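You operate a simulated robot arm through the tools that you are given. There is no shell and no other tool. Be economical: measure what you need, move in short steps, check, and stop when the job is done.

You are at the controls of a simulated two-armed robot. One attempt, no reset.

## Task
Pick up the rolled drawing marked "P25" from the top of the cleaning table with one hand, pass it to the other hand and put it on the top of the front drip rack.

Only the result counts: the job must be done as asked and must still hold three seconds after the hand-in. Knocking over, shifting, dropping, spilling or breaking anything else fails it.

## Robot
Two 7-joint arms with two-finger parallel grippers on one trunk, on a base that drives. Base frame: it is fixed to the floor where the robot stands at the start and does not move with it; the origin is under the middle of the robot, x ahead of it, y to its left, z up; the surface under the hand at the start is at about z = 0.723. Units: m, rad, N and s.
The left shoulder is at the start at [0.05, 0.177, 1.129], the right one opposite. With the tool pointing down near the work surface each hand reaches from about 0.1 to 0.68 m from the robot's upright axis, wherever it stands, measured 20 degrees to its own side. Places, roughly: top of the front drip rack (30x21 cm) [0.5, -1.8, 0.76]. Payload 3.43 kg a hand.
Tool frame (each hand has its own): the origin (TCP) lies between the finger pads and is the grasp point; the fingertips stand 0.034 m ahead of it; z points along the fingers, y is the line along which they close. The gripper opens to 0.128 m. The fingers are 0.024 m wide and 0.012 m thick; the gripper's body (0.048 by 0.13 m) begins 0.096 m behind the TCP.
Orientation is told as [roll, pitch, yaw] about the base's x, y, z axes, in that order, counted from this pose: with the fingers straight down and closing along the base's y, the tool's x points along the base's -x, its y along +y and its z along -z.

## Interface
- The arms move only by the tool drive_tool. It takes "left_increments", "right_increments" or both (then of equal length, played together; a hand with none holds still); each is text: rows parted by semicolons, each of 6 numbers parted by spaces: the shift along the tool's x, y, z in m, then the turn, a rotation vector about the tool's x, y, z in rad. In form: tx ty tz wx wy wz; .... A call has 1 to 10 rows; each row shifts and turns the commanded pose from where the row before left it, along the tool's axes as they then stand. "left_hand" and "right_hand" are, for a hand that has rows, the gripper command, from -1 (shut) to 1 (fully open), values between in proportion, set as the call begins (left out, the last holds). Each row takes 0.2 s and may step no farther than 0.05 m and 0.15 rad from the row before; otherwise, or with a gripper value out of range, the whole call is refused. Where a pose cannot be reached the arm comes as near as it can. A force on the tool above 40 N (or 10 N above the force at the start of the call, whichever is more), or a blocked arm, ends the call early, and 0.2 s more pass. The fingers move at their own pace (about 0.108 m/s each) and stop on an object; they squeeze with about 42 N. The grip force told is the motor's: it shows also when the fingers shut on nothing. Time passes only in rows, and 0.2 s behind the last, so rows that do not move let the fingers close. It gives the time, the measured TCP pose, the force on the tool (base axes), the opening and the grip force at its end, in the units of the frame above (readings bear some noise), with the torque about the TCP (base axes, N m) and any sound that the robot's microphone picked up, and new pictures: "show" is both (left out), scene, wrist or none (wrist: the cameras of the hands that moved).
- Cameras (640 x 400 px; columns grow to the right, rows downward): "scene" is now at [0.1526, -0.0262, 1.2884]; the picture's right is [-0.29, -0.96, 0.00], its down [-0.57, 0.17, -0.80] and it looks along [0.77, -0.24, -0.59] (base axes); focal length 261 px, centre (320, 200). "left" rides on the left gripper at [0.076, 0.011, -0.16] in its tool frame; the picture's right is [-0.15, 0.99, 0.00], its down [-0.88, -0.13, -0.46] and it looks along [-0.45, -0.07, 0.89] (tool axes); focal length 234 px, centre (320, 200). "right" rides on the right gripper at [0.076, -0.011, -0.16] in its tool frame; the picture's right is [0.15, 0.99, 0.00], its down [-0.88, 0.13, -0.46] and it looks along [-0.45, 0.07, 0.89] (tool axes); focal length 234 px, centre (320, 200). There is no depth. A picture from a camera that has moved, and an enlarged one, comes with that camera's place and axes in the base frame and with its lens.
- raise_lower(by): slides the trunk up (or, below 0, down) by that many m; the arms and the scene camera ride with it, the base frame stays. It gives what a move gives, with no picture.
- base_move(legs): drives the robot by 1 to 6 legs, each [ahead, turn to the left] in m and rad, along the robot's own axes; the way and the turn of a leg run together, so that a leg with both is an arc; at most 1.5 m and 3.142 rad a leg. The arms and the cameras ride along, it lands a little off, and it stops where it bumps. It gives what a move gives, and a new picture of the scene camera.
- turn_head(pan, tilt): turns the head with the scene camera to pan (to the left, within 1.396 rad either way) and tilt (down, from -0.506 to 1.204), counted from straight ahead of the robot. It gives what a move gives, and a new picture of the scene camera.
- enlarge(camera, box): a new picture of the part [left, top, right, bottom] of that camera's present view, enlarged. No time passes.
- hand_in(): hands the job in; it is judged then, once.

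Work in short steps. Places have to be worked out from the pictures, the camera data and where the tool is seen: move nearer, look again, correct. Check each grasp and each placing, and mend what went wrong. You have 120 turns and 260 pictures in all, those below and enlarged ones among them. Open the grippers and draw the arms clear of the work before you hand the job in, unless the task says otherwise; then end with one line.

The tools are called after "Emit:" as name(argument=value, ...) on one line, values as JSON. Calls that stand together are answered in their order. drive_tool: Moves the arms, as the interface text tells. Its arguments: {"type":"object","properties":{"left_increments":{"type":"string"},"left_hand":{"type":"number"},"right_increments":{"type":"string"},"right_hand":{"type":"number"},"show":{"type":"string","enum":["both","scene","wrist","none"]}},"required":[]} The other tools are called the same way: raise_lower (by) slides the trunk up or down; base_move (legs) drives the base; turn_head (pan, tilt) turns the head that bears the scene camera; enlarge (camera, box) takes an enlarged picture of a part of a camera's view; hand_in () hands the job in.

At the start:

```text
clock: 0.0
left_tcp_pos: [0.5073, 0.1257, 0.9869]
left_tool_rot: [0.0, 0.0, 0.003]
left_wrist_force: [0.4, -0.7, 0.9]
left_wrist_torque: [0.0, 0.0, 0.02]
left_gripper_width: 0.1281
left_gripper_force: 0.1
right_tcp_pos: [0.4353, -0.2631, 1.0407]
right_tool_rot: [-0.001, 0.001, 0.0]
right_wrist_force: [-0.4, 0.6, -0.1]
right_wrist_torque: [-0.01, 0.03, -0.04]
right_gripper_width: 0.1282
right_gripper_force: 0.1
trunk travel left (down, up): [-0.3, 0.101]
robot x, y, heading: [-0.004, -0.0033, 0.0]
head pan, tilt: [-0.298, 0.635]
```

scene: 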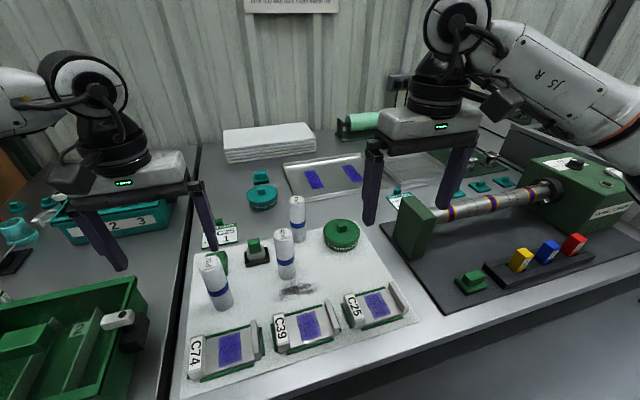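
right: 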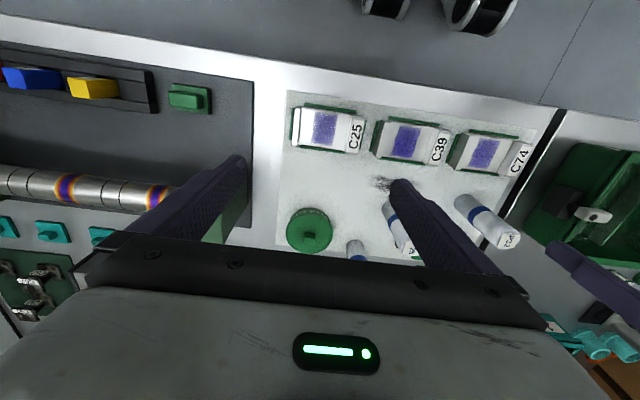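
left: 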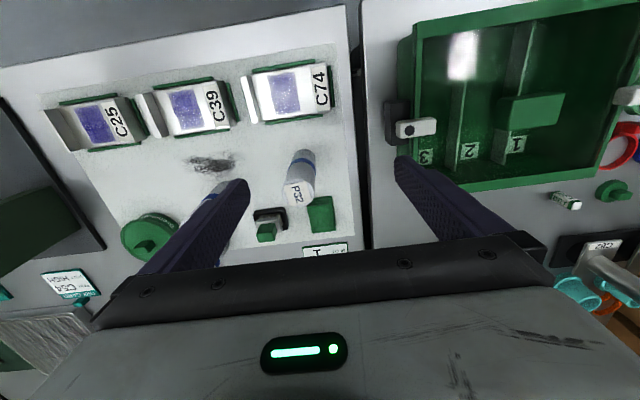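

I see three upright rolled drawings on the table; I enlarge to read their marks.

Emit:
enlarge(camera="scene", box=[180, 180, 360, 320])

Emit:
enlarge(camera="right", box=[330, 180, 530, 270])

Emit:
enlarge(camera="left", box=[180, 130, 350, 270])

```text
2.86 times, centred on (270, 250) of scene
camera zoom: at [0.1526, -0.0262, 1.2884], right [-0.29, -0.96, 0.0], down [-0.57, 0.17, -0.8], along [0.77, -0.24, -0.59], focal length 746 px, centre (463, 57)
```

zoom: 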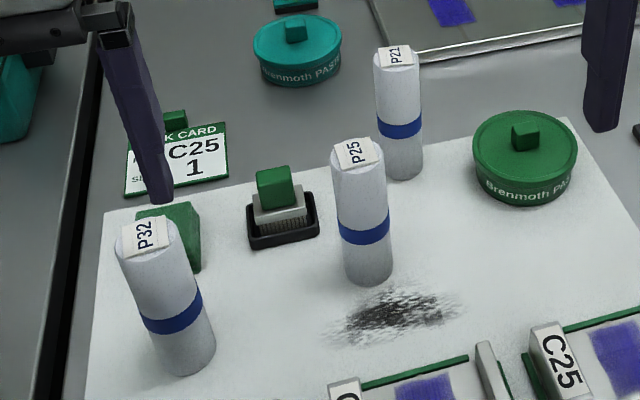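

```text
3.20 times, centred on (430, 225) of right
camera zoom: at [0.359, -0.2745, 1.2002], right [-0.15, 0.99, 0.0], down [0.88, 0.13, 0.46], along [0.45, 0.07, -0.89], focal length 749 px, centre (-32, 120)
```

zoom: 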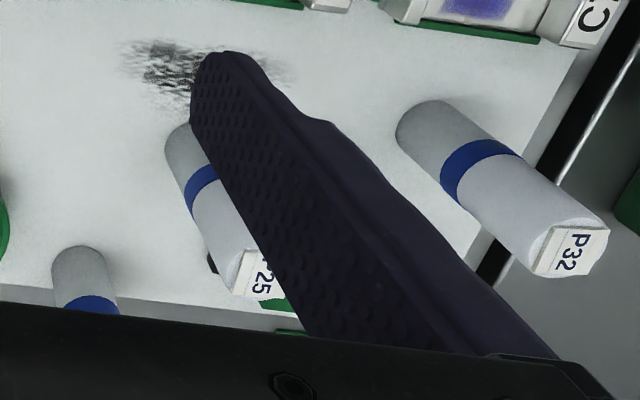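

```text
2.86 times, centred on (265, 200) of left
camera zoom: at [0.4307, 0.1369, 1.1452], right [0.14, 0.99, 0.0], down [0.88, -0.13, 0.46], along [0.45, -0.07, -0.89], focal length 669 px, centre (477, 200)
```

zoom: 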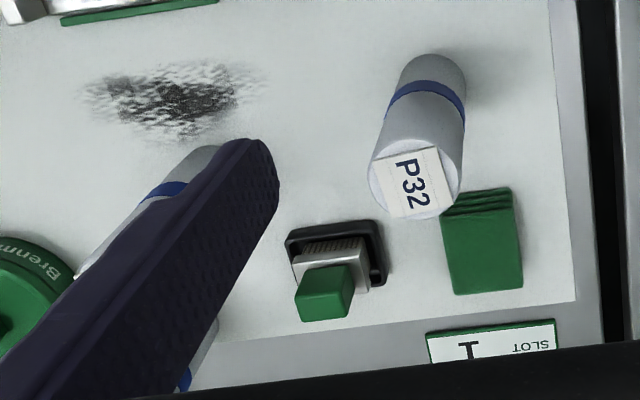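

P25 is the middle roll, base near [0.59, -0.073], about 0.15 m tall. I look to the right towards the drip rack before choosing the hand-over scheme.

Emit:
turn_head(pan=-1.25, tilt=0.45)

Emit:
enlarge(camera="right", box=[0, 0, 640, 400])

```text
clock: 1.2
left_tcp_pos: [0.5066, 0.1257, 0.9872]
left_tool_rot: [0.0, -0.002, 0.002]
left_wrist_force: [1.1, -0.4, 0.3]
left_wrist_torque: [0.0, 0.01, -0.01]
left_gripper_width: 0.128
left_gripper_force: 0.1
right_tcp_pos: [0.435, -0.2633, 1.042]
right_tool_rot: [-0.001, -0.001, 0.001]
right_wrist_force: [-0.9, -0.2, 0.1]
right_wrist_torque: [0.04, -0.01, -0.01]
right_gripper_width: 0.1283
right_gripper_force: 0.0
trunk travel left (down, up): [-0.3, 0.101]
robot x, y, heading: [0.0013, -0.002, 0.003]
head pan, tilt: [-1.25, 0.45]
camera scene: at [0.0983, -0.0878, 1.305], right [-0.95, -0.32, 0.0], down [-0.14, 0.41, -0.9], along [0.28, -0.85, -0.44], focal length 261 px, centre (320, 200)
```

scene: 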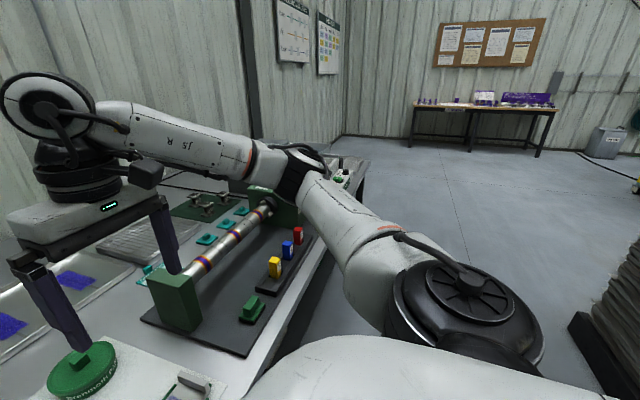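

```text
1.00 times, centred on (320, 200) of right (not enlarged: the box is as wide or as high as the picture)
camera zoom: at [0.359, -0.2745, 1.2002], right [-0.15, 0.99, 0.0], down [0.88, 0.13, 0.46], along [0.45, 0.07, -0.89], focal length 234 px, centre (320, 200)
```

zoom: 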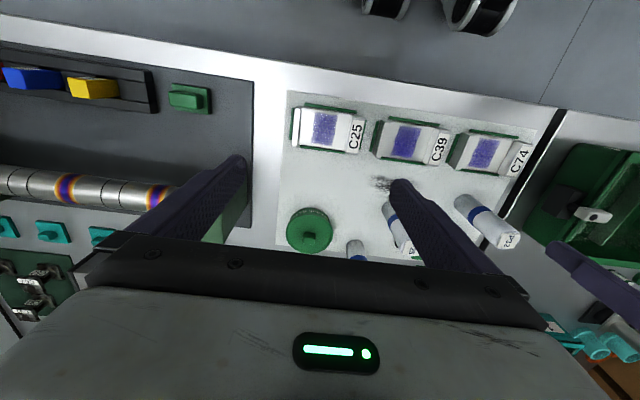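

The rack should be near pixel (345,160), partly behind the arm; I zoom in there.

Emit:
enlarge(camera="scene", box=[280, 120, 400, 200])

```text
5.00 times, centred on (340, 160) of scene
camera zoom: at [0.0983, -0.0878, 1.305], right [-0.95, -0.32, 0.0], down [-0.14, 0.41, -0.9], along [0.28, -0.85, -0.44], focal length 1305 px, centre (220, 400)
```

zoom: 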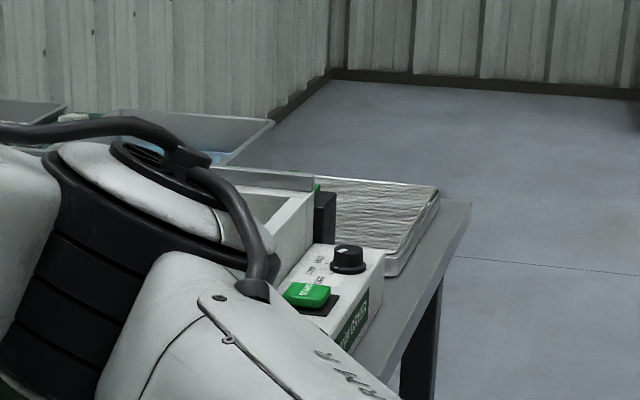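

The rack is a flat tray on the table's far right end. Plan: the left hand picks P25 from above, the right takes its lower part from the front, then drive right. First the head turns back, and the left hand goes above P25 while the right one moves aside.

Emit:
turn_head(pan=-0.1, tilt=0.7)

Emit:
drive_tool(left_increments="-0.017 -0.04 0 0 0 0;-0.017 -0.04 0 0 0 0;-0.017 -0.04 0 0 0 0;-0.017 -0.04 0 0 0 0;-0.01 -0.038 0 0 0 0;0 0 0 0 0 0", right_increments="0.025 -0.025 0 0 0 0;0.025 -0.025 0 0 0 0;0.025 -0.025 0 0 0 0;0.025 -0.025 0 0 0 0;0 0 0 0 0 0;0 0 0 0 0 0", left_hand=0.5)

```text
clock: 2.6
left_tcp_pos: [0.5066, 0.1257, 0.9868]
left_tool_rot: [0.0, 0.0, 0.001]
left_wrist_force: [1.3, 0.7, 1.3]
left_wrist_torque: [-0.03, 0.01, -0.02]
left_gripper_width: 0.1282
left_gripper_force: 0.0
right_tcp_pos: [0.4356, -0.2626, 1.0392]
right_tool_rot: [0.0, -0.001, -0.001]
right_wrist_force: [1.0, 0.3, 0.3]
right_wrist_torque: [-0.02, 0.0, 0.0]
right_gripper_width: 0.1281
right_gripper_force: 0.0
trunk travel left (down, up): [-0.3, 0.101]
robot x, y, heading: [-0.0021, -0.0008, -0.004]
head pan, tilt: [-0.099, 0.7]
camera scene: at [0.1537, -0.0091, 1.2828], right [-0.1, -0.99, 0.0], down [-0.64, 0.06, -0.77], along [0.76, -0.08, -0.64], focal length 261 px, centre (320, 200)
```

scene: 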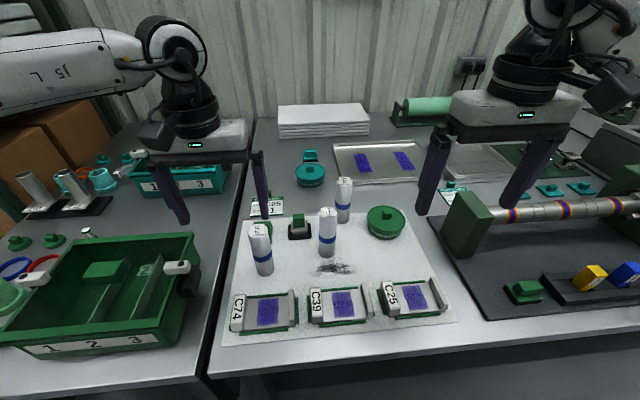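

```text
clock: 4.0
left_tcp_pos: [0.5877, -0.0329, 0.9867]
left_tool_rot: [-0.006, 0.0, 0.036]
left_wrist_force: [0.3, -0.5, 0.4]
left_wrist_torque: [0.01, -0.01, -0.01]
left_gripper_width: 0.096
left_gripper_force: 0.0
left hand out of reach, approached as far as the arm can: row 5
right_tcp_pos: [0.3333, -0.3646, 1.0429]
right_tool_rot: [0.002, 0.001, 0.001]
right_wrist_force: [0.5, -0.4, 0.0]
right_wrist_torque: [0.03, -0.03, -0.02]
right_gripper_width: 0.1278
right_gripper_force: 0.1
trunk travel left (down, up): [-0.3, 0.101]
robot x, y, heading: [-0.0042, -0.0016, -0.0]
head pan, tilt: [-0.099, 0.7]
camera scene: at [0.1534, -0.01, 1.2828], right [-0.1, -0.99, 0.0], down [-0.64, 0.06, -0.77], along [0.76, -0.08, -0.64], focal length 261 px, centre (320, 200)
camera right: at [0.2578, -0.3772, 1.2012], right [-0.15, 0.99, 0.0], down [0.88, 0.13, 0.46], along [0.45, 0.07, -0.89], focal length 234 px, centre (320, 200)
camera left: at [0.5118, -0.0236, 1.1459], right [0.11, 0.99, -0.01], down [0.88, -0.1, 0.46], along [0.45, -0.06, -0.89], focal length 234 px, centre (320, 200)
```

scene: 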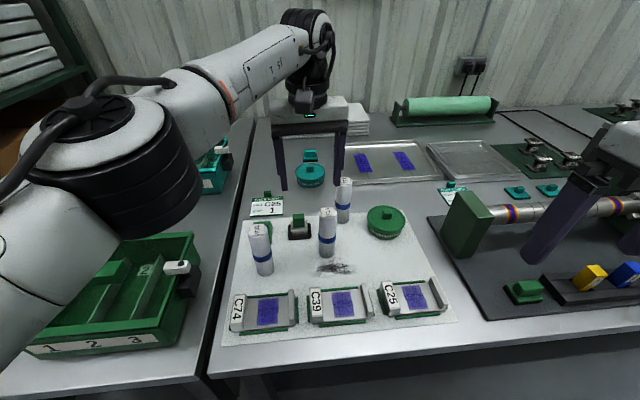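
right: 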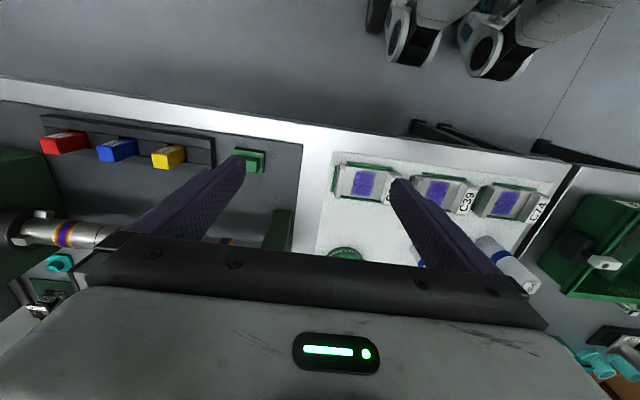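
left: 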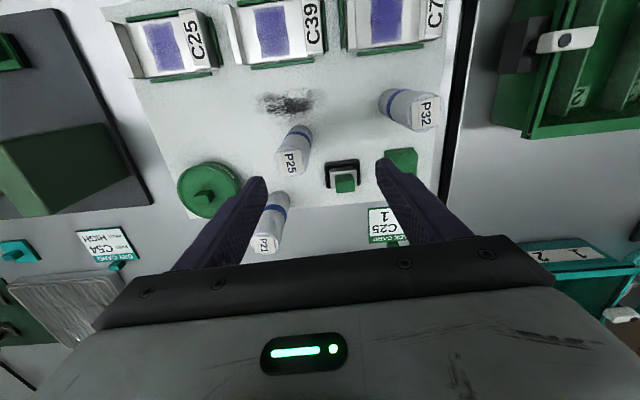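

P25 measures at about (0.597, -0.072), top z ≈ 0.865, but the left arm cannot stretch that far across. I turn the base 0.3 rad to the right, which brings P25 onto the left arm's side; the hands are well above all objects.

Emit:
base_move(legs=[[0, -0.3]])

```text
clock: 5.4
left_tcp_pos: [0.5539, -0.2018, 0.9875]
left_tool_rot: [-0.006, 0.0, -0.257]
left_wrist_force: [-0.4, -0.1, 0.5]
left_wrist_torque: [0.02, -0.01, 0.0]
left_gripper_width: 0.096
left_gripper_force: 0.1
right_tcp_pos: [0.2148, -0.4453, 1.0418]
right_tool_rot: [-0.001, -0.001, -0.295]
right_wrist_force: [0.4, -0.4, 0.4]
right_wrist_torque: [0.01, -0.03, 0.0]
right_gripper_width: 0.1281
right_gripper_force: 0.0
trunk travel left (down, up): [-0.3, 0.101]
robot x, y, heading: [-0.0005, 0.0034, -0.294]
head pan, tilt: [-0.099, 0.7]
camera scene: at [0.1446, -0.0534, 1.2828], right [-0.38, -0.92, 0.0], down [-0.59, 0.25, -0.77], along [0.71, -0.29, -0.64], focal length 261 px, centre (320, 200)
```

scene: 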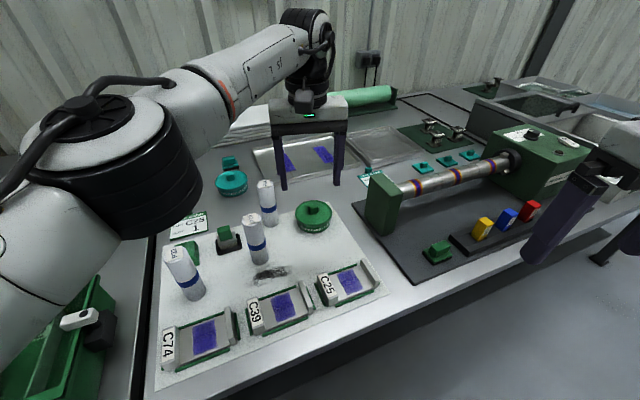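

Now I shift the left hand back left over P25 (base shift about +0.043, +0.13), keeping its height.

Emit:
drive_tool(left_increments="-0.002 0.034 0 0 0 0;-0.002 0.034 0 0 0 0;-0.002 0.034 0 0 0 0;-0.002 0.034 0 0 0 0;0 0 0 0 0 0")

```text
clock: 6.6
left_tcp_pos: [0.5977, -0.0715, 0.9859]
left_tool_rot: [-0.007, -0.001, -0.258]
left_wrist_force: [-0.9, -0.3, 0.4]
left_wrist_torque: [-0.01, -0.01, -0.01]
left_gripper_width: 0.0962
left_gripper_force: 0.1
right_tcp_pos: [0.2132, -0.446, 1.0424]
right_tool_rot: [-0.001, 0.0, -0.294]
right_wrist_force: [0.0, 0.5, 0.1]
right_wrist_torque: [-0.02, 0.01, 0.02]
right_gripper_width: 0.128
right_gripper_force: 0.0
trunk travel left (down, up): [-0.3, 0.101]
robot x, y, heading: [0.0005, -0.0034, -0.293]
head pan, tilt: [-0.099, 0.7]
camera scene: at [0.1446, -0.0537, 1.2828], right [-0.38, -0.92, 0.0], down [-0.59, 0.25, -0.76], along [0.71, -0.29, -0.64], focal length 261 px, centre (320, 200)
camera left: at [0.5274, -0.0394, 1.144], right [0.39, 0.92, -0.01], down [0.82, -0.35, 0.46], along [0.42, -0.18, -0.89], focal length 234 px, centre (320, 200)
```

scene: 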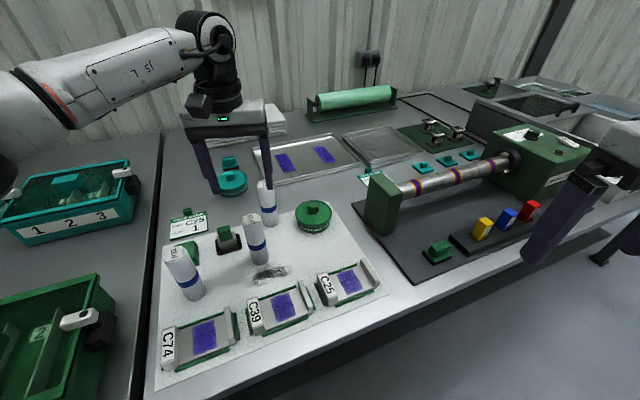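
left: 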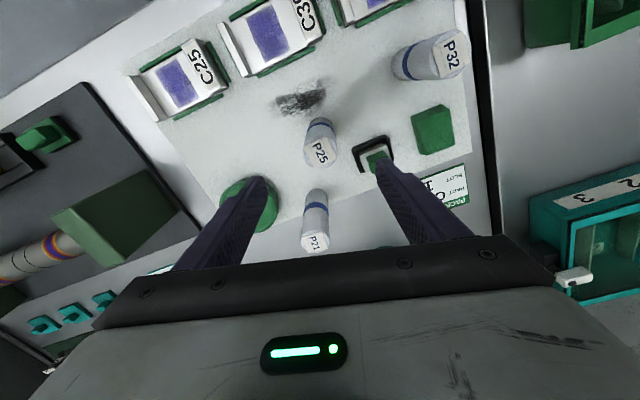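

The ray check puts P25's axis at (0.599, -0.070), right under the TCP. I descend 0.148 m straight, so the pads hold the top ~6 cm.

Emit:
drive_tool(left_increments="0 0 0.037 0 0 0;0 0 0.037 0 0 0;0 0 0.037 0 0 0;0 0 0.037 0 0 0;0 0 0 0 0 0")

```text
clock: 7.8
left_tcp_pos: [0.5959, -0.0736, 0.8393]
left_tool_rot: [-0.007, 0.0, -0.258]
left_wrist_force: [-0.3, 0.0, 0.3]
left_wrist_torque: [0.01, 0.0, 0.0]
left_gripper_width: 0.0963
left_gripper_force: 0.2
right_tcp_pos: [0.216, -0.4463, 1.0414]
right_tool_rot: [0.001, 0.001, -0.293]
right_wrist_force: [-0.2, -0.3, 0.4]
right_wrist_torque: [0.0, 0.0, 0.02]
right_gripper_width: 0.1277
right_gripper_force: 0.0
trunk travel left (down, up): [-0.3, 0.101]
robot x, y, heading: [0.0016, -0.0026, -0.295]
head pan, tilt: [-0.099, 0.7]
camera scene: at [0.1446, -0.0535, 1.2828], right [-0.38, -0.92, 0.0], down [-0.59, 0.25, -0.77], along [0.71, -0.29, -0.64], focal length 261 px, centre (320, 200)
camera left: at [0.5264, -0.0419, 0.9972], right [0.39, 0.92, -0.01], down [0.82, -0.35, 0.46], along [0.42, -0.18, -0.89], focal length 234 px, centre (320, 200)
```

scene: 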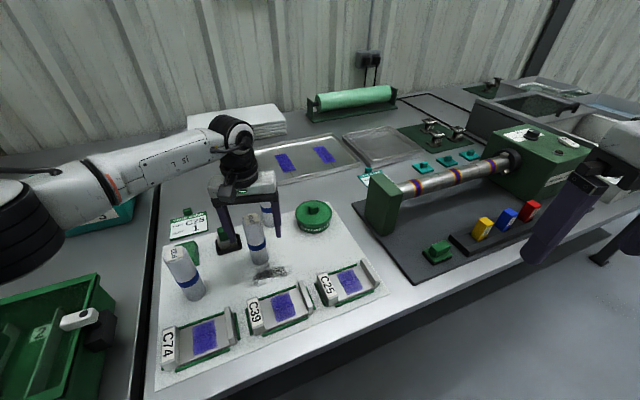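
left: 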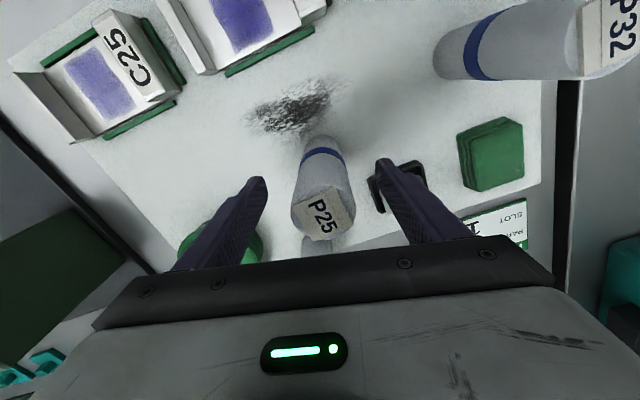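

P25 sits centred between the fingers. I close the left gripper.

Emit:
drive_tool(left_increments="0 0 0 0 0 0;0 0 0 0 0 0;0 0 0 0 0 0;0 0 0 0 0 0", left_hand=-1, show="wrist")

```text
clock: 8.8
left_tcp_pos: [0.5957, -0.0736, 0.8393]
left_tool_rot: [-0.006, -0.001, -0.258]
left_wrist_force: [0.2, 0.2, 1.9]
left_wrist_torque: [0.09, -0.08, 0.05]
left_gripper_width: 0.0421
left_gripper_force: 42.0
right_tcp_pos: [0.2149, -0.4455, 1.0422]
right_tool_rot: [0.0, 0.001, -0.295]
right_wrist_force: [0.1, 0.7, -0.7]
right_wrist_torque: [0.01, -0.01, 0.03]
right_gripper_width: 0.1279
right_gripper_force: 0.0
trunk travel left (down, up): [-0.3, 0.101]
robot x, y, heading: [-0.0001, 0.0003, -0.299]
head pan, tilt: [-0.099, 0.7]
camera left: at [0.5264, -0.042, 0.9978], right [0.39, 0.92, -0.01], down [0.82, -0.35, 0.46], along [0.42, -0.18, -0.89], focal length 234 px, centre (320, 200)
```

left: 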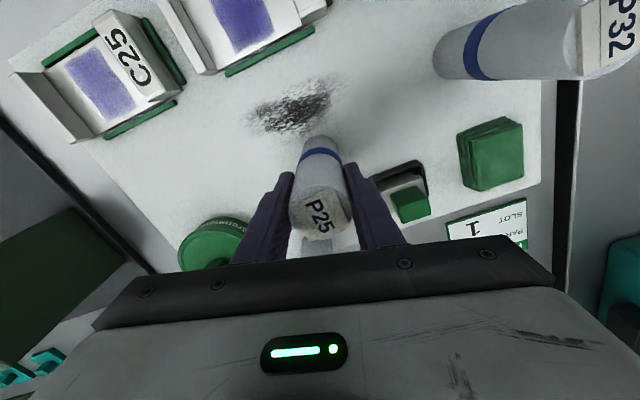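

It grips at 42 mm width. I lift straight up 0.20 m and look.

Emit:
drive_tool(left_increments="0 0 -0.03 0 0 0;0 0 -0.04 0 0 0;0 0 -0.045 0 0 0;0 0 -0.045 0 0 0;0 0 -0.04 0 0 0;0 0 0 0 0 0")

```text
clock: 10.2
left_tcp_pos: [0.5953, -0.0694, 1.0394]
left_tool_rot: [-0.006, 0.001, -0.256]
left_wrist_force: [0.2, 0.4, -0.6]
left_wrist_torque: [-0.02, -0.01, 0.01]
left_gripper_width: 0.042
left_gripper_force: 42.5
right_tcp_pos: [0.2157, -0.4458, 1.0412]
right_tool_rot: [-0.002, 0.0, -0.295]
right_wrist_force: [-0.6, 0.0, -0.3]
right_wrist_torque: [-0.02, -0.01, -0.03]
right_gripper_width: 0.1277
right_gripper_force: 0.0
trunk travel left (down, up): [-0.3, 0.101]
robot x, y, heading: [-0.0003, -0.0036, -0.29]
head pan, tilt: [-0.099, 0.7]
camera scene: at [0.1449, -0.0534, 1.2827], right [-0.38, -0.92, 0.0], down [-0.6, 0.25, -0.76], along [0.71, -0.29, -0.64], focal length 261 px, centre (320, 200)
camera left: at [0.5252, -0.0384, 1.1975], right [0.39, 0.92, -0.01], down [0.82, -0.35, 0.46], along [0.42, -0.18, -0.89], focal length 234 px, centre (320, 200)
```

scene: 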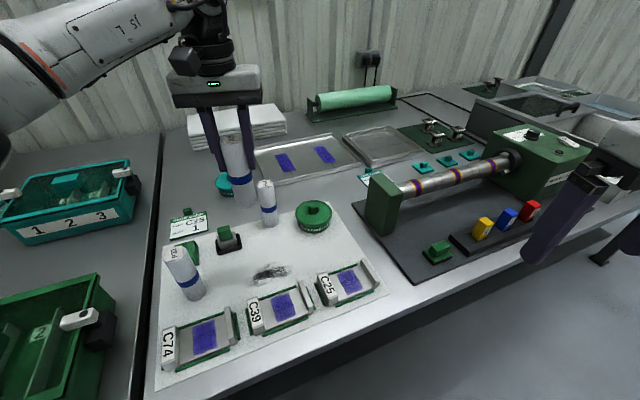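
left: 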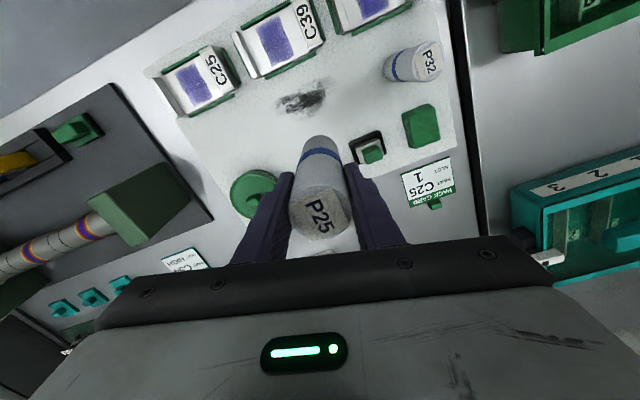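

P25 is held and hangs straight. Now I bring it to the middle (robot frame ~[0.50, 0.02]) while yawing the right hand by about 1 rad to the left in place.

Emit:
drive_tool(left_increments="0.0134 -0.0122 0 0 0 0;0.0134 -0.0122 0 0 0 0;0.0134 -0.0122 0 0 0 0;0.0134 -0.0122 0 0 0 0;0.0134 -0.0122 0 0 0 0;0.0134 -0.0122 0 0 0 0;0.0134 -0.0122 0 0 0 0", right_increments="0 0 0 0 0 -0.15;0 0 0 0 0 -0.15;0 0 0 0 0 -0.15;0 0 0 0 0 -0.15;0 0 0 0 0 -0.15;0 0 0 0 0 -0.15;0 0 0 0 0 -0.15", right_hand=0.6, show="scene")

```text
clock: 11.8
left_tcp_pos: [0.484, -0.1319, 1.039]
left_tool_rot: [-0.006, 0.001, -0.255]
left_wrist_force: [0.3, -0.1, -1.6]
left_wrist_torque: [0.03, -0.03, 0.0]
left_gripper_width: 0.042
left_gripper_force: 42.0
right_tcp_pos: [0.2082, -0.3571, 1.0378]
right_tool_rot: [-0.002, -0.001, 0.755]
right_wrist_force: [-0.4, -0.3, 1.0]
right_wrist_torque: [-0.02, 0.01, -0.01]
right_gripper_width: 0.1023
right_gripper_force: 0.1
right hand out of reach, approached as far as the arm can: row 5, 6, 7
trunk travel left (down, up): [-0.3, 0.101]
robot x, y, heading: [0.004, 0.0038, -0.298]
head pan, tilt: [-0.099, 0.7]
camera scene: at [0.1448, -0.0533, 1.2828], right [-0.38, -0.92, 0.0], down [-0.59, 0.25, -0.76], along [0.71, -0.29, -0.64], focal length 261 px, centre (320, 200)
```

scene: 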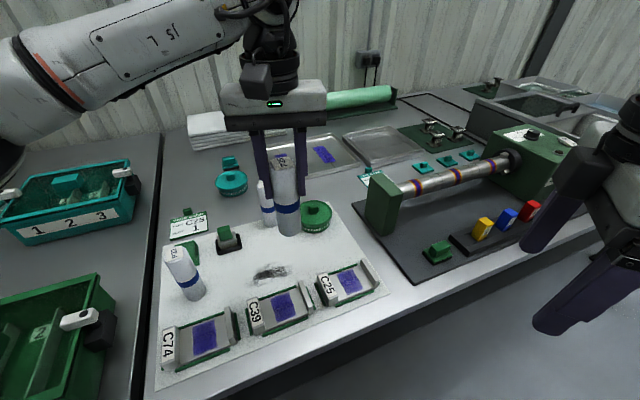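

The right yaw is done (0.755). Now I pitch the right hand so the fingers swing forward, 8 × 0.14 rad, checking reach.

Emit:
drive_tool(right_increments="0 0 0 0 -0.14 0;0 0 0 0 -0.14 0;0 0 0 0 -0.14 0;0 0 0 0 -0.14 0;0 0 0 0 -0.14 0;0 0 0 0 -0.14 0;0 0 0 0 -0.14 0;0 0 0 0 -0.14 0")

```text
clock: 13.6
left_tcp_pos: [0.4838, -0.1313, 1.0389]
left_tool_rot: [-0.009, 0.0, -0.257]
left_wrist_force: [0.3, -0.1, -0.2]
left_wrist_torque: [0.0, -0.03, -0.01]
left_gripper_width: 0.042
left_gripper_force: 41.9
right_tcp_pos: [0.2159, -0.2948, 1.1128]
right_tool_rot: [0.003, -1.12, 0.75]
right_wrist_force: [0.4, 0.3, 0.1]
right_wrist_torque: [0.03, -0.04, 0.02]
right_gripper_width: 0.1025
right_gripper_force: 0.0
right hand out of reach, approached as far as the arm can: row 1, 2, 3, 4, 5, 6, 7, 8
trunk travel left (down, up): [-0.3, 0.101]
robot x, y, heading: [-0.0019, 0.0001, -0.295]
head pan, tilt: [-0.099, 0.7]
camera scene: at [0.1448, -0.0535, 1.2828], right [-0.38, -0.92, 0.0], down [-0.59, 0.25, -0.76], along [0.71, -0.29, -0.64], focal length 261 px, centre (320, 200)
camera right: at [0.0939, -0.4235, 1.113], right [-0.72, 0.68, -0.13], down [-0.11, 0.07, 0.99], along [0.68, 0.73, 0.02], focal length 234 px, centre (320, 200)
```

scene: 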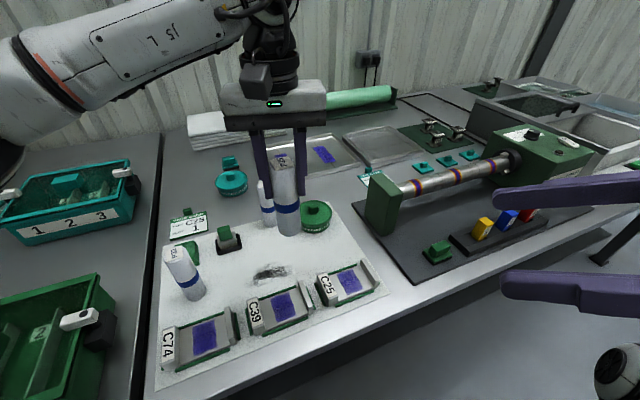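
right: 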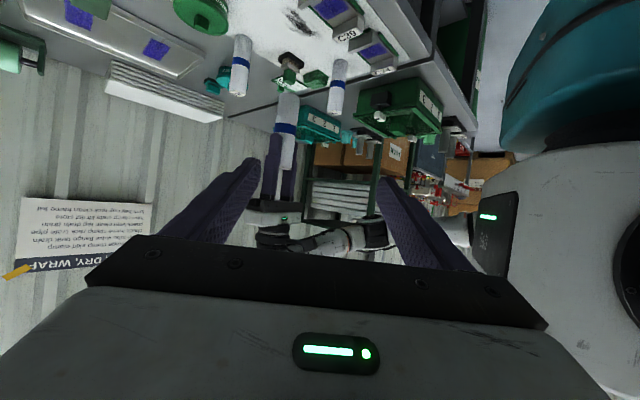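

The right hand now points forward-left, 26° below horizontal, with P25 visible ahead of it. Target right TCP ≈ (0.484, -0.131, 0.962); I go first to a pre-grasp 0.13 m short of it.

Emit:
drive_tool(right_increments="0 -0.0125 0.0425 0 0 0;0 -0.0125 0.0425 0 0 0;0 -0.0125 0.0425 0 0 0;0 -0.0125 0.0425 0 0 0;0 -0.0125 0.0425 0 0 0;0 0 0 0 0 0")

```text
clock: 15.0
left_tcp_pos: [0.4841, -0.1303, 1.0396]
left_tool_rot: [-0.006, 0.0, -0.256]
left_wrist_force: [0.6, 0.3, -1.8]
left_wrist_torque: [-0.02, -0.02, -0.01]
left_gripper_width: 0.0422
left_gripper_force: 41.8
right_tcp_pos: [0.2694, -0.2592, 1.1119]
right_tool_rot: [0.007, -1.118, 0.751]
right_wrist_force: [0.2, 0.1, 0.3]
right_wrist_torque: [0.0, 0.0, -0.01]
right_gripper_width: 0.1025
right_gripper_force: 0.1
right hand out of reach, approached as far as the arm can: row 1, 2, 3, 4, 5
trunk travel left (down, up): [-0.3, 0.101]
robot x, y, heading: [0.001, -0.0021, -0.299]
head pan, tilt: [-0.099, 0.7]
camera scene: at [0.1448, -0.0535, 1.2828], right [-0.38, -0.92, 0.0], down [-0.59, 0.25, -0.76], along [0.71, -0.29, -0.64], focal length 261 px, centre (320, 200)
camera right: at [0.1487, -0.3889, 1.1136], right [-0.73, 0.68, -0.13], down [-0.1, 0.08, 0.99], along [0.68, 0.73, 0.02], focal length 234 px, centre (320, 200)
```

scene: 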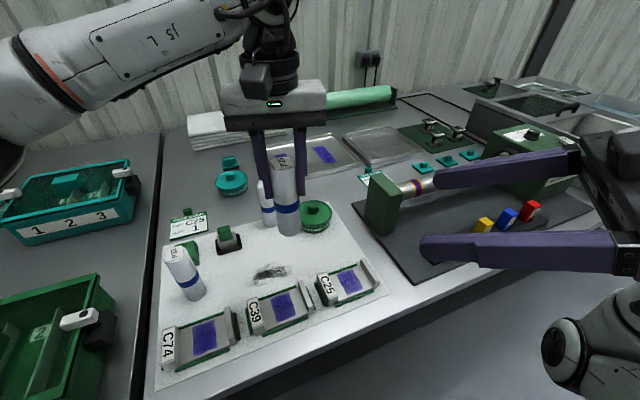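
right: 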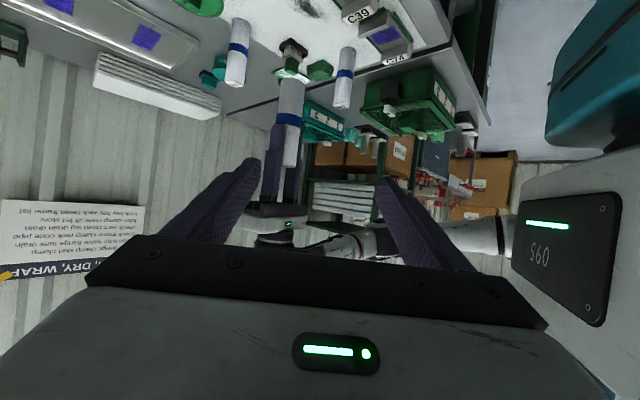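

The right arm is cramped close to its shoulder. I move it outward/forward (away from the shoulder) first, at this orientation, to see whether it frees up.

Emit:
drive_tool(right_increments="0 -0.0295 0.0185 0 0 0;0 -0.0295 0.0185 0 0 0;0 -0.0295 0.0185 0 0 0;0 -0.0295 0.0185 0 0 0;0 0 0 0 0 0", show="scene")

```text
clock: 16.2
left_tcp_pos: [0.4842, -0.1306, 1.0396]
left_tool_rot: [-0.008, 0.0, -0.259]
left_wrist_force: [0.0, 0.0, -1.3]
left_wrist_torque: [-0.01, 0.0, 0.02]
left_gripper_width: 0.0419
left_gripper_force: 42.5
right_tcp_pos: [0.2699, -0.2595, 1.1118]
right_tool_rot: [0.009, -1.116, 0.75]
right_wrist_force: [-1.0, 0.1, 0.1]
right_wrist_torque: [0.02, -0.02, -0.03]
right_gripper_width: 0.1025
right_gripper_force: 0.0
right hand out of reach, approached as far as the arm can: row 1, 2, 3, 4
trunk travel left (down, up): [-0.3, 0.101]
robot x, y, heading: [-0.0016, -0.001, -0.299]
head pan, tilt: [-0.099, 0.7]
camera scene: at [0.1447, -0.0535, 1.2828], right [-0.38, -0.92, 0.0], down [-0.59, 0.25, -0.76], along [0.71, -0.29, -0.64], focal length 261 px, centre (320, 200)
```

scene: 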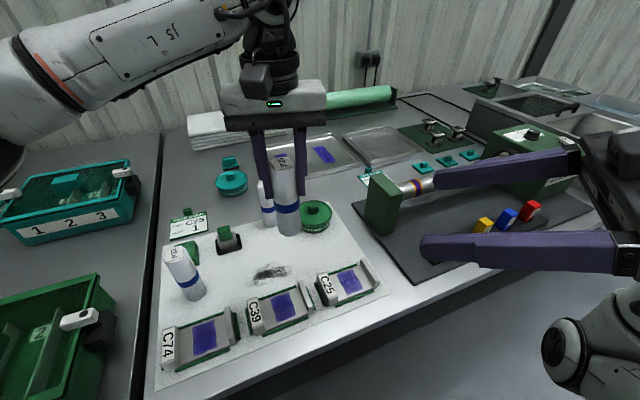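

No motion: a joint limit seems to bind. I turn the hand's yaw back by 0.45 rad about the vertical and see if it frees up.

Emit:
drive_tool(right_increments="0 0 0 0.135 0 0.065;0 0 0 0.135 0 0.065;0 0 0 0.135 0 0.065;0 -0.01 0.03 0 0 0;0 -0.01 0.03 0 0 0;0 0 0 0 0 0", show="scene")

```text
clock: 17.6
left_tcp_pos: [0.4827, -0.131, 1.0395]
left_tool_rot: [-0.007, 0.001, -0.256]
left_wrist_force: [0.0, -0.1, -1.4]
left_wrist_torque: [-0.02, -0.01, -0.02]
left_gripper_width: 0.042
left_gripper_force: 42.4
right_tcp_pos: [0.3776, -0.3119, 1.1238]
right_tool_rot: [0.0, -1.12, 0.309]
right_wrist_force: [-0.1, -0.4, 0.5]
right_wrist_torque: [-0.01, 0.01, 0.0]
right_gripper_width: 0.1027
right_gripper_force: 0.1
right hand out of reach, approached as far as the arm can: row 1, 2, 3
trunk travel left (down, up): [-0.3, 0.101]
robot x, y, heading: [-0.0027, 0.0003, -0.293]
head pan, tilt: [-0.099, 0.7]
camera scene: at [0.1447, -0.0535, 1.2828], right [-0.38, -0.92, 0.0], down [-0.59, 0.25, -0.76], along [0.71, -0.29, -0.64], focal length 261 px, centre (320, 200)
```

scene: 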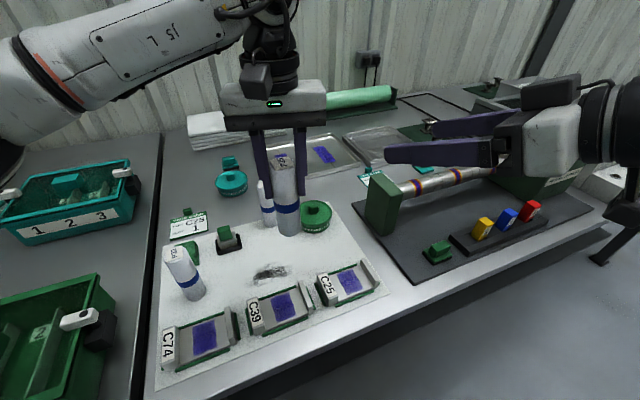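

Freed: the right hand now points at azimuth ~34° off the robot's forward. I move the roll farther out (base ≈ [0.591, -0.084]) and bring the right hand to a pre-grasp 0.10 m short of it.

Emit:
drive_tool(left_increments="-0.0229 0.018 0 0 0 0;-0.0229 0.018 0 0 0 0;-0.0229 0.018 0 0 0 0;-0.0229 0.018 0 0 0 0;0 0 0 0 0 0;0 0 0 0 0 0;0 0 0 0 0 0", right_increments="0.0045 0.0253 0.0359 0 0 0;0.0045 0.0253 0.0359 0 0 0;0.0045 0.0253 0.0359 0 0 0;0.0045 0.0253 0.0359 0 0 0;0.0045 0.0253 0.0359 0 0 0;0.0045 0.0253 0.0359 0 0 0;0 0 0 0 0 0")

```text
clock: 19.2
left_tcp_pos: [0.5894, -0.0855, 1.0386]
left_tool_rot: [-0.008, 0.0, -0.255]
left_wrist_force: [0.9, -0.4, -1.4]
left_wrist_torque: [0.02, -0.02, -0.02]
left_gripper_width: 0.0416
left_gripper_force: 41.7
right_tcp_pos: [0.5084, -0.113, 1.0061]
right_tool_rot: [-0.002, -1.121, 0.308]
right_wrist_force: [-0.3, 0.8, 0.0]
right_wrist_torque: [0.0, 0.02, -0.01]
right_gripper_width: 0.1026
right_gripper_force: 0.0
trunk travel left (down, up): [-0.3, 0.101]
robot x, y, heading: [-0.0034, 0.0022, -0.296]
head pan, tilt: [-0.099, 0.7]
camera scene: at [0.1446, -0.0536, 1.2828], right [-0.38, -0.92, 0.0], down [-0.59, 0.25, -0.76], along [0.71, -0.29, -0.64], focal length 261 px, centre (320, 200)
camera right: at [0.3416, -0.1784, 1.007], right [-0.36, 0.92, -0.13], down [-0.07, 0.12, 0.99], along [0.93, 0.36, 0.02], focal length 234 px, centre (320, 200)
camera left: at [0.5192, -0.0535, 1.1972], right [0.39, 0.92, -0.01], down [0.82, -0.35, 0.46], along [0.42, -0.18, -0.89], focal length 234 px, centre (320, 200)
```

scene: 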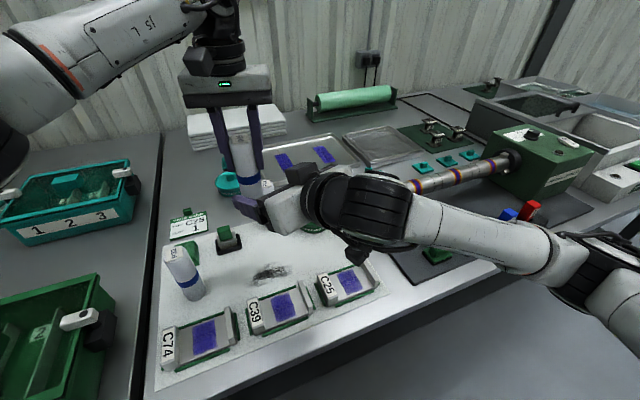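
right: 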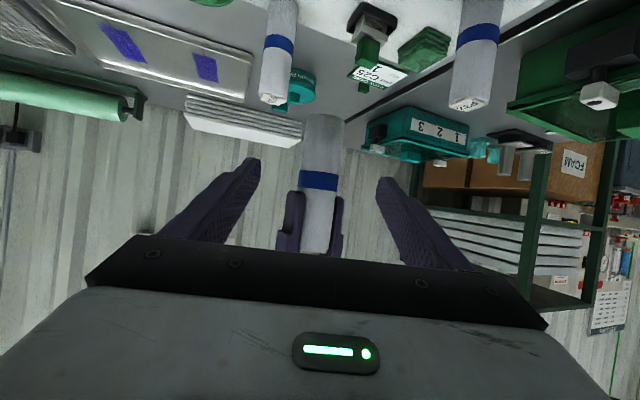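
left: 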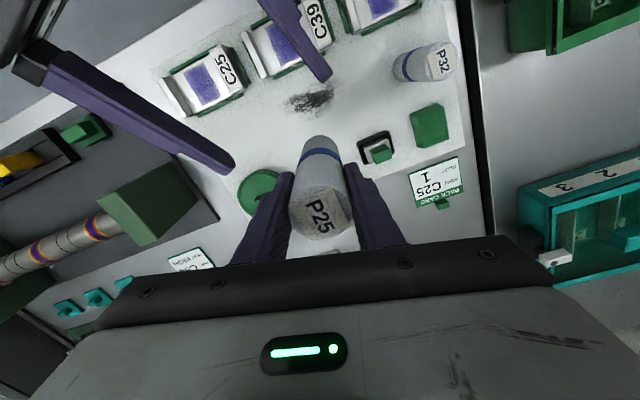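

Everything lines up: the roll's bottom (~0.92) is between the right fingers, and the left fingertips end above. I advance 0.096 m along the right fingers.

Emit:
drive_tool(right_increments="0.0006 0.0004 0.024 0 0 0;0.0006 0.0004 0.024 0 0 0;0.0006 0.0004 0.024 0 0 0;0.0006 0.0004 0.024 0 0 0;0 0 0 0 0 0")

```text
clock: 20.4
left_tcp_pos: [0.5889, -0.0862, 1.0387]
left_tool_rot: [-0.007, -0.001, -0.257]
left_wrist_force: [0.1, 0.4, -1.9]
left_wrist_torque: [0.0, 0.02, 0.03]
left_gripper_width: 0.0419
left_gripper_force: 42.1
right_tcp_pos: [0.5878, -0.0874, 0.9615]
right_tool_rot: [-0.003, -1.121, 0.308]
right_wrist_force: [-1.2, 0.8, -0.2]
right_wrist_torque: [-0.01, 0.0, 0.0]
right_gripper_width: 0.1024
right_gripper_force: 0.0
trunk travel left (down, up): [-0.3, 0.101]
robot x, y, heading: [0.0008, -0.0007, -0.295]
head pan, tilt: [-0.099, 0.7]
camera scene: at [0.1447, -0.0535, 1.2828], right [-0.38, -0.92, 0.0], down [-0.59, 0.25, -0.76], along [0.71, -0.29, -0.64], focal length 261 px, centre (320, 200)
camera right: at [0.4231, -0.1514, 0.9632], right [-0.36, 0.92, -0.13], down [-0.07, 0.12, 0.99], along [0.93, 0.36, 0.02], focal length 234 px, centre (320, 200)
```

scene: 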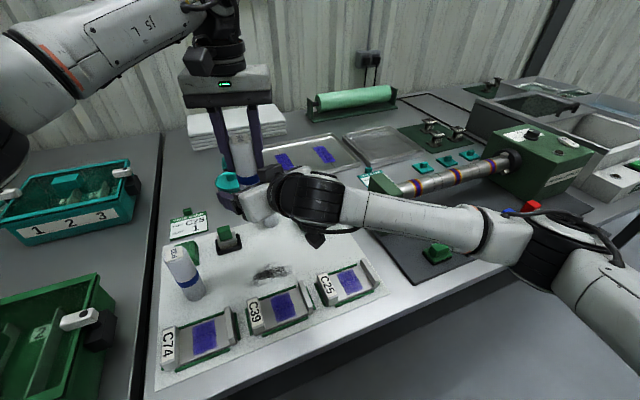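
right: 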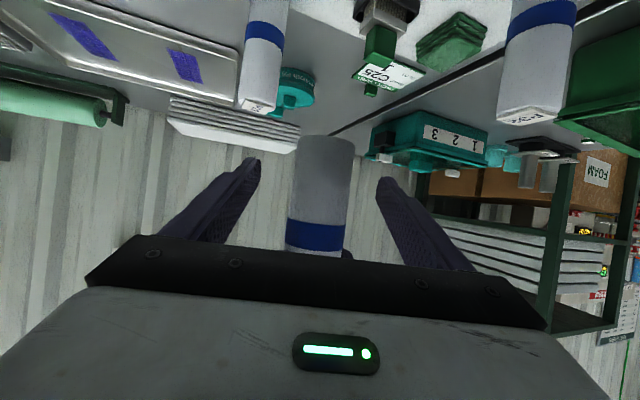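

The roll is well between the right fingers. I close the right gripper.

Emit:
drive_tool(right_increments="0 0 0 0 0 0;0 0 0 0 0 0;0 0 0 0 0 0;0 0 0 0 0 0", right_hand=-1, show="wrist")

```text
clock: 21.4
left_tcp_pos: [0.5899, -0.0838, 1.0387]
left_tool_rot: [-0.007, -0.001, -0.257]
left_wrist_force: [-1.3, -0.8, -1.5]
left_wrist_torque: [0.25, 0.16, 0.28]
left_gripper_width: 0.0421
left_gripper_force: 42.0
right_tcp_pos: [0.589, -0.0854, 0.9615]
right_tool_rot: [-0.003, -1.121, 0.309]
right_wrist_force: [0.6, 1.4, -0.5]
right_wrist_torque: [-0.38, -0.11, -0.27]
right_gripper_width: 0.0418
right_gripper_force: 42.1
trunk travel left (down, up): [-0.3, 0.101]
robot x, y, heading: [0.0019, -0.0031, -0.299]
head pan, tilt: [-0.099, 0.7]
camera right: at [0.4229, -0.1513, 0.9633], right [-0.36, 0.92, -0.13], down [-0.07, 0.12, 0.99], along [0.93, 0.36, 0.02], focal length 234 px, centre (320, 200)
```

right: 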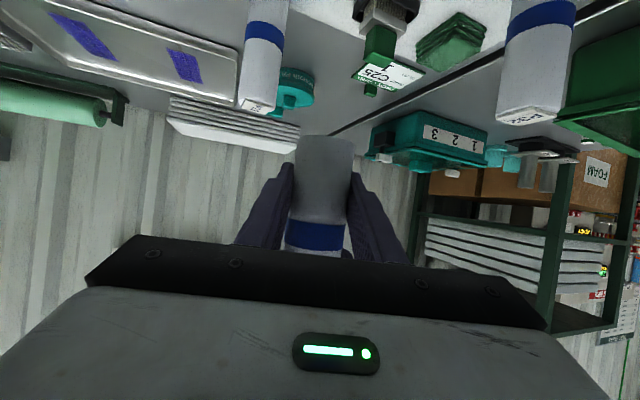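

Both hands hold it. I open the left hand and then raise it clear.

Emit:
drive_tool(left_increments="0 0 0 0 0 0;0 0 0 0 0 0;0 0 -0.03 0 0 0;0 0 -0.04 0 0 0;0 0 -0.04 0 0 0;0 0 0 0 0 0", left_hand=0.5)

```text
clock: 22.8
left_tcp_pos: [0.5875, -0.081, 1.1467]
left_tool_rot: [-0.004, -0.001, -0.257]
left_wrist_force: [0.0, -0.6, 0.2]
left_wrist_torque: [0.04, -0.02, 0.0]
left_gripper_width: 0.0962
left_gripper_force: 0.1
left hand out of reach, approached as far as the arm can: row 5
right_tcp_pos: [0.5878, -0.0866, 0.9636]
right_tool_rot: [-0.003, -1.12, 0.308]
right_wrist_force: [0.0, -1.0, 0.0]
right_wrist_torque: [0.03, -0.02, 0.01]
right_gripper_width: 0.0419
right_gripper_force: 41.8
trunk travel left (down, up): [-0.3, 0.101]
robot x, y, heading: [0.002, 0.0003, -0.295]
head pan, tilt: [-0.099, 0.7]
camera scene: at [0.1449, -0.0537, 1.2827], right [-0.38, -0.92, 0.0], down [-0.6, 0.25, -0.76], along [0.71, -0.29, -0.64], focal length 261 px, centre (320, 200)
camera left: at [0.5181, -0.049, 1.3056], right [0.39, 0.92, -0.01], down [0.82, -0.35, 0.46], along [0.42, -0.18, -0.89], focal length 234 px, centre (320, 200)
```

scene: 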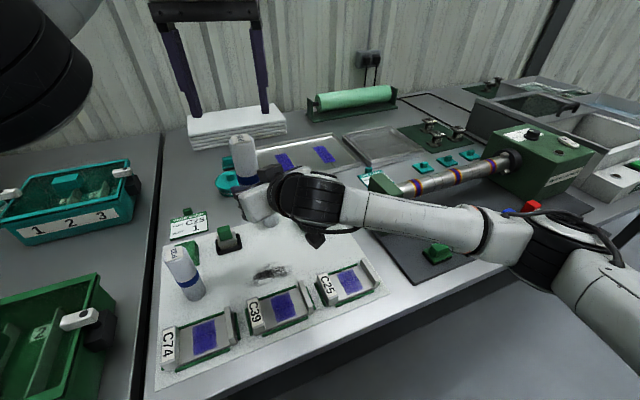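
left: 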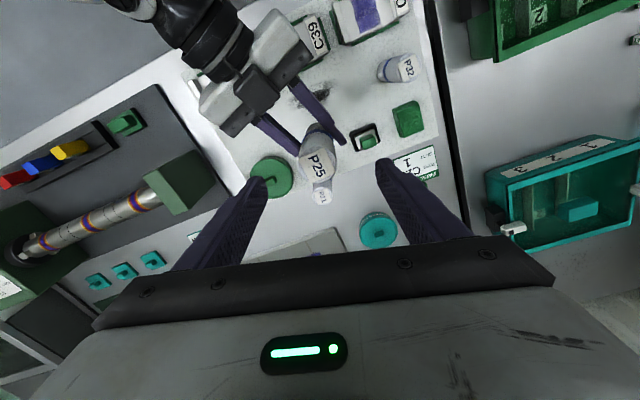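

Hand-over succeeded: P25 stands in the right hand. I retract the left hand and raise the trunk 0.1 m for clearance.

Emit:
drive_tool(left_increments="0.01 0.045 0 0 0 0;0.03 0.035 0 0 0 0;0.04 0.02 0 0 0 0;0.04 0.02 0 0 0 0;0.04 0.01 0 0 0 0;0.04 0 0 0 0 0", show="none")

Emit:
raise_lower(by=0.1)

Emit:
turn_head(pan=-1.1, tilt=0.6)

```text
clock: 24.2
left_tcp_pos: [0.4616, 0.0406, 1.1532]
left_tool_rot: [-0.008, 0.002, -0.254]
left_wrist_force: [0.3, 0.3, 0.4]
left_wrist_torque: [-0.02, 0.02, 0.02]
left_gripper_width: 0.0962
left_gripper_force: 0.1
left hand out of reach, approached as far as the arm can: row 1, 2
right_tcp_pos: [0.5877, -0.0865, 0.9622]
right_tool_rot: [-0.004, -1.121, 0.309]
right_wrist_force: [0.6, 1.0, -0.1]
right_wrist_torque: [0.0, -0.03, -0.01]
right_gripper_width: 0.042
right_gripper_force: 42.1
trunk travel left (down, up): [-0.3, 0.101]
robot x, y, heading: [0.0003, 0.0032, -0.298]
head pan, tilt: [-0.099, 0.7]
```

```text
clock: 25.5
left_tcp_pos: [0.4628, 0.04, 1.2549]
left_tool_rot: [-0.008, 0.0, -0.257]
left_wrist_force: [-0.6, 0.6, -0.4]
left_wrist_torque: [0.0, 0.01, -0.02]
left_gripper_width: 0.0959
left_gripper_force: 0.1
right_tcp_pos: [0.5879, -0.0869, 1.0612]
right_tool_rot: [-0.001, -1.12, 0.308]
right_wrist_force: [0.1, 0.7, -2.2]
right_wrist_torque: [-0.03, 0.02, 0.02]
right_gripper_width: 0.0421
right_gripper_force: 41.7
trunk travel left (down, up): [-0.4, 0.001]
robot x, y, heading: [-0.0016, -0.0009, -0.288]
head pan, tilt: [-0.099, 0.7]
```

```text
clock: 26.8
left_tcp_pos: [0.4635, 0.0396, 1.2547]
left_tool_rot: [-0.005, 0.001, -0.257]
left_wrist_force: [-0.4, 0.1, 0.7]
left_wrist_torque: [0.02, 0.03, -0.01]
left_gripper_width: 0.0958
left_gripper_force: 0.1
right_tcp_pos: [0.5873, -0.0868, 1.0627]
right_tool_rot: [-0.002, -1.119, 0.306]
right_wrist_force: [0.3, 0.5, -0.7]
right_wrist_torque: [-0.02, -0.02, -0.01]
right_gripper_width: 0.042
right_gripper_force: 42.2
trunk travel left (down, up): [-0.4, 0.001]
robot x, y, heading: [0.0012, 0.0037, -0.292]
head pan, tilt: [-1.1, 0.6]
camera scene: at [0.082, -0.1079, 1.3914], right [-0.98, -0.18, 0.0], down [-0.1, 0.56, -0.83], along [0.15, -0.81, -0.57], focal length 261 px, centre (320, 200)
```

scene: 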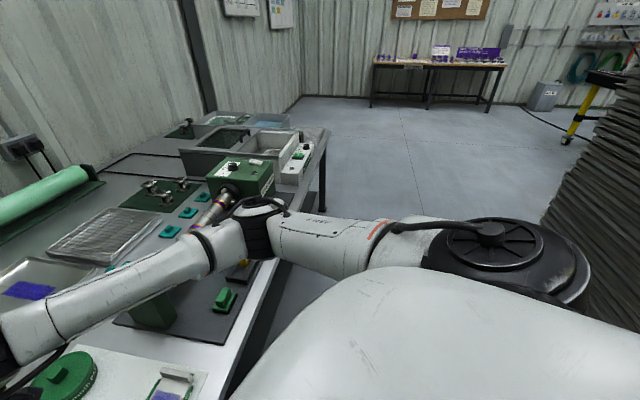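

I zoom in on the far end of the table to see the drip rack.

Emit:
enlarge(camera="scene", box=[180, 100, 340, 200])

```text
4.00 times, centred on (260, 150) of scene
camera zoom: at [0.082, -0.1079, 1.3914], right [-0.98, -0.18, 0.0], down [-0.1, 0.56, -0.83], along [0.15, -0.81, -0.57], focal length 1044 px, centre (560, 400)
```

zoom: 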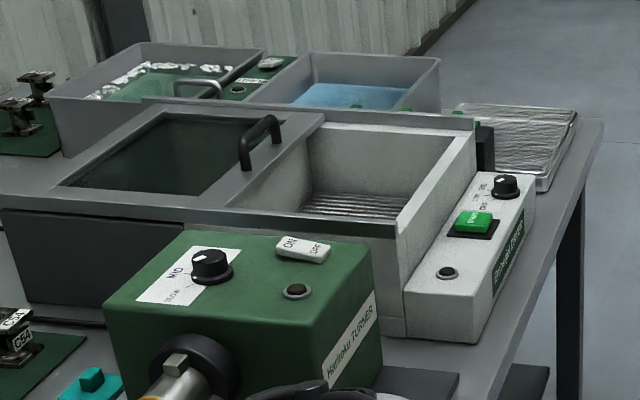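

The rack lies near (0.47, -1.77) at the table's end, matching the given spot. With the hand clear at z > 1.0, I back off, turn right to face -y, and drive 1 m along the table.

Emit:
base_move(legs=[[-0.25, 0], [0, -1.276], [1.0, 0]])

```text
clock: 36.5
left_tcp_pos: [-0.0778, -1.3593, 1.2552]
left_tool_rot: [-0.008, -0.001, -1.545]
left_wrist_force: [-1.3, 0.6, 0.5]
left_wrist_torque: [0.03, -0.01, 0.04]
left_gripper_width: 0.0958
left_gripper_force: 0.0
right_tcp_pos: [-0.1646, -1.5152, 1.0608]
right_tool_rot: [-0.002, -1.118, -0.981]
right_wrist_force: [-1.2, 1.1, -1.3]
right_wrist_torque: [-0.02, 0.0, -0.02]
right_gripper_width: 0.0422
right_gripper_force: 42.1
trunk travel left (down, up): [-0.4, 0.001]
robot x, y, heading: [-0.2445, -0.9287, -1.582]
head pan, tilt: [-1.1, 0.6]
camera scene: at [-0.3262, -1.0366, 1.3914], right [-0.44, 0.9, 0.0], down [0.51, 0.25, -0.82], along [-0.74, -0.37, -0.57], focal length 261 px, centre (320, 200)
```

scene: 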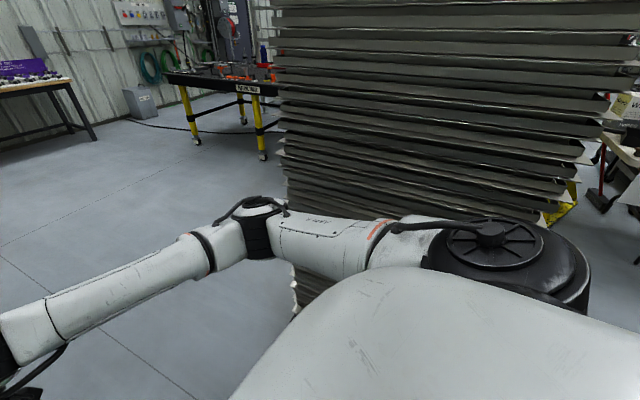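

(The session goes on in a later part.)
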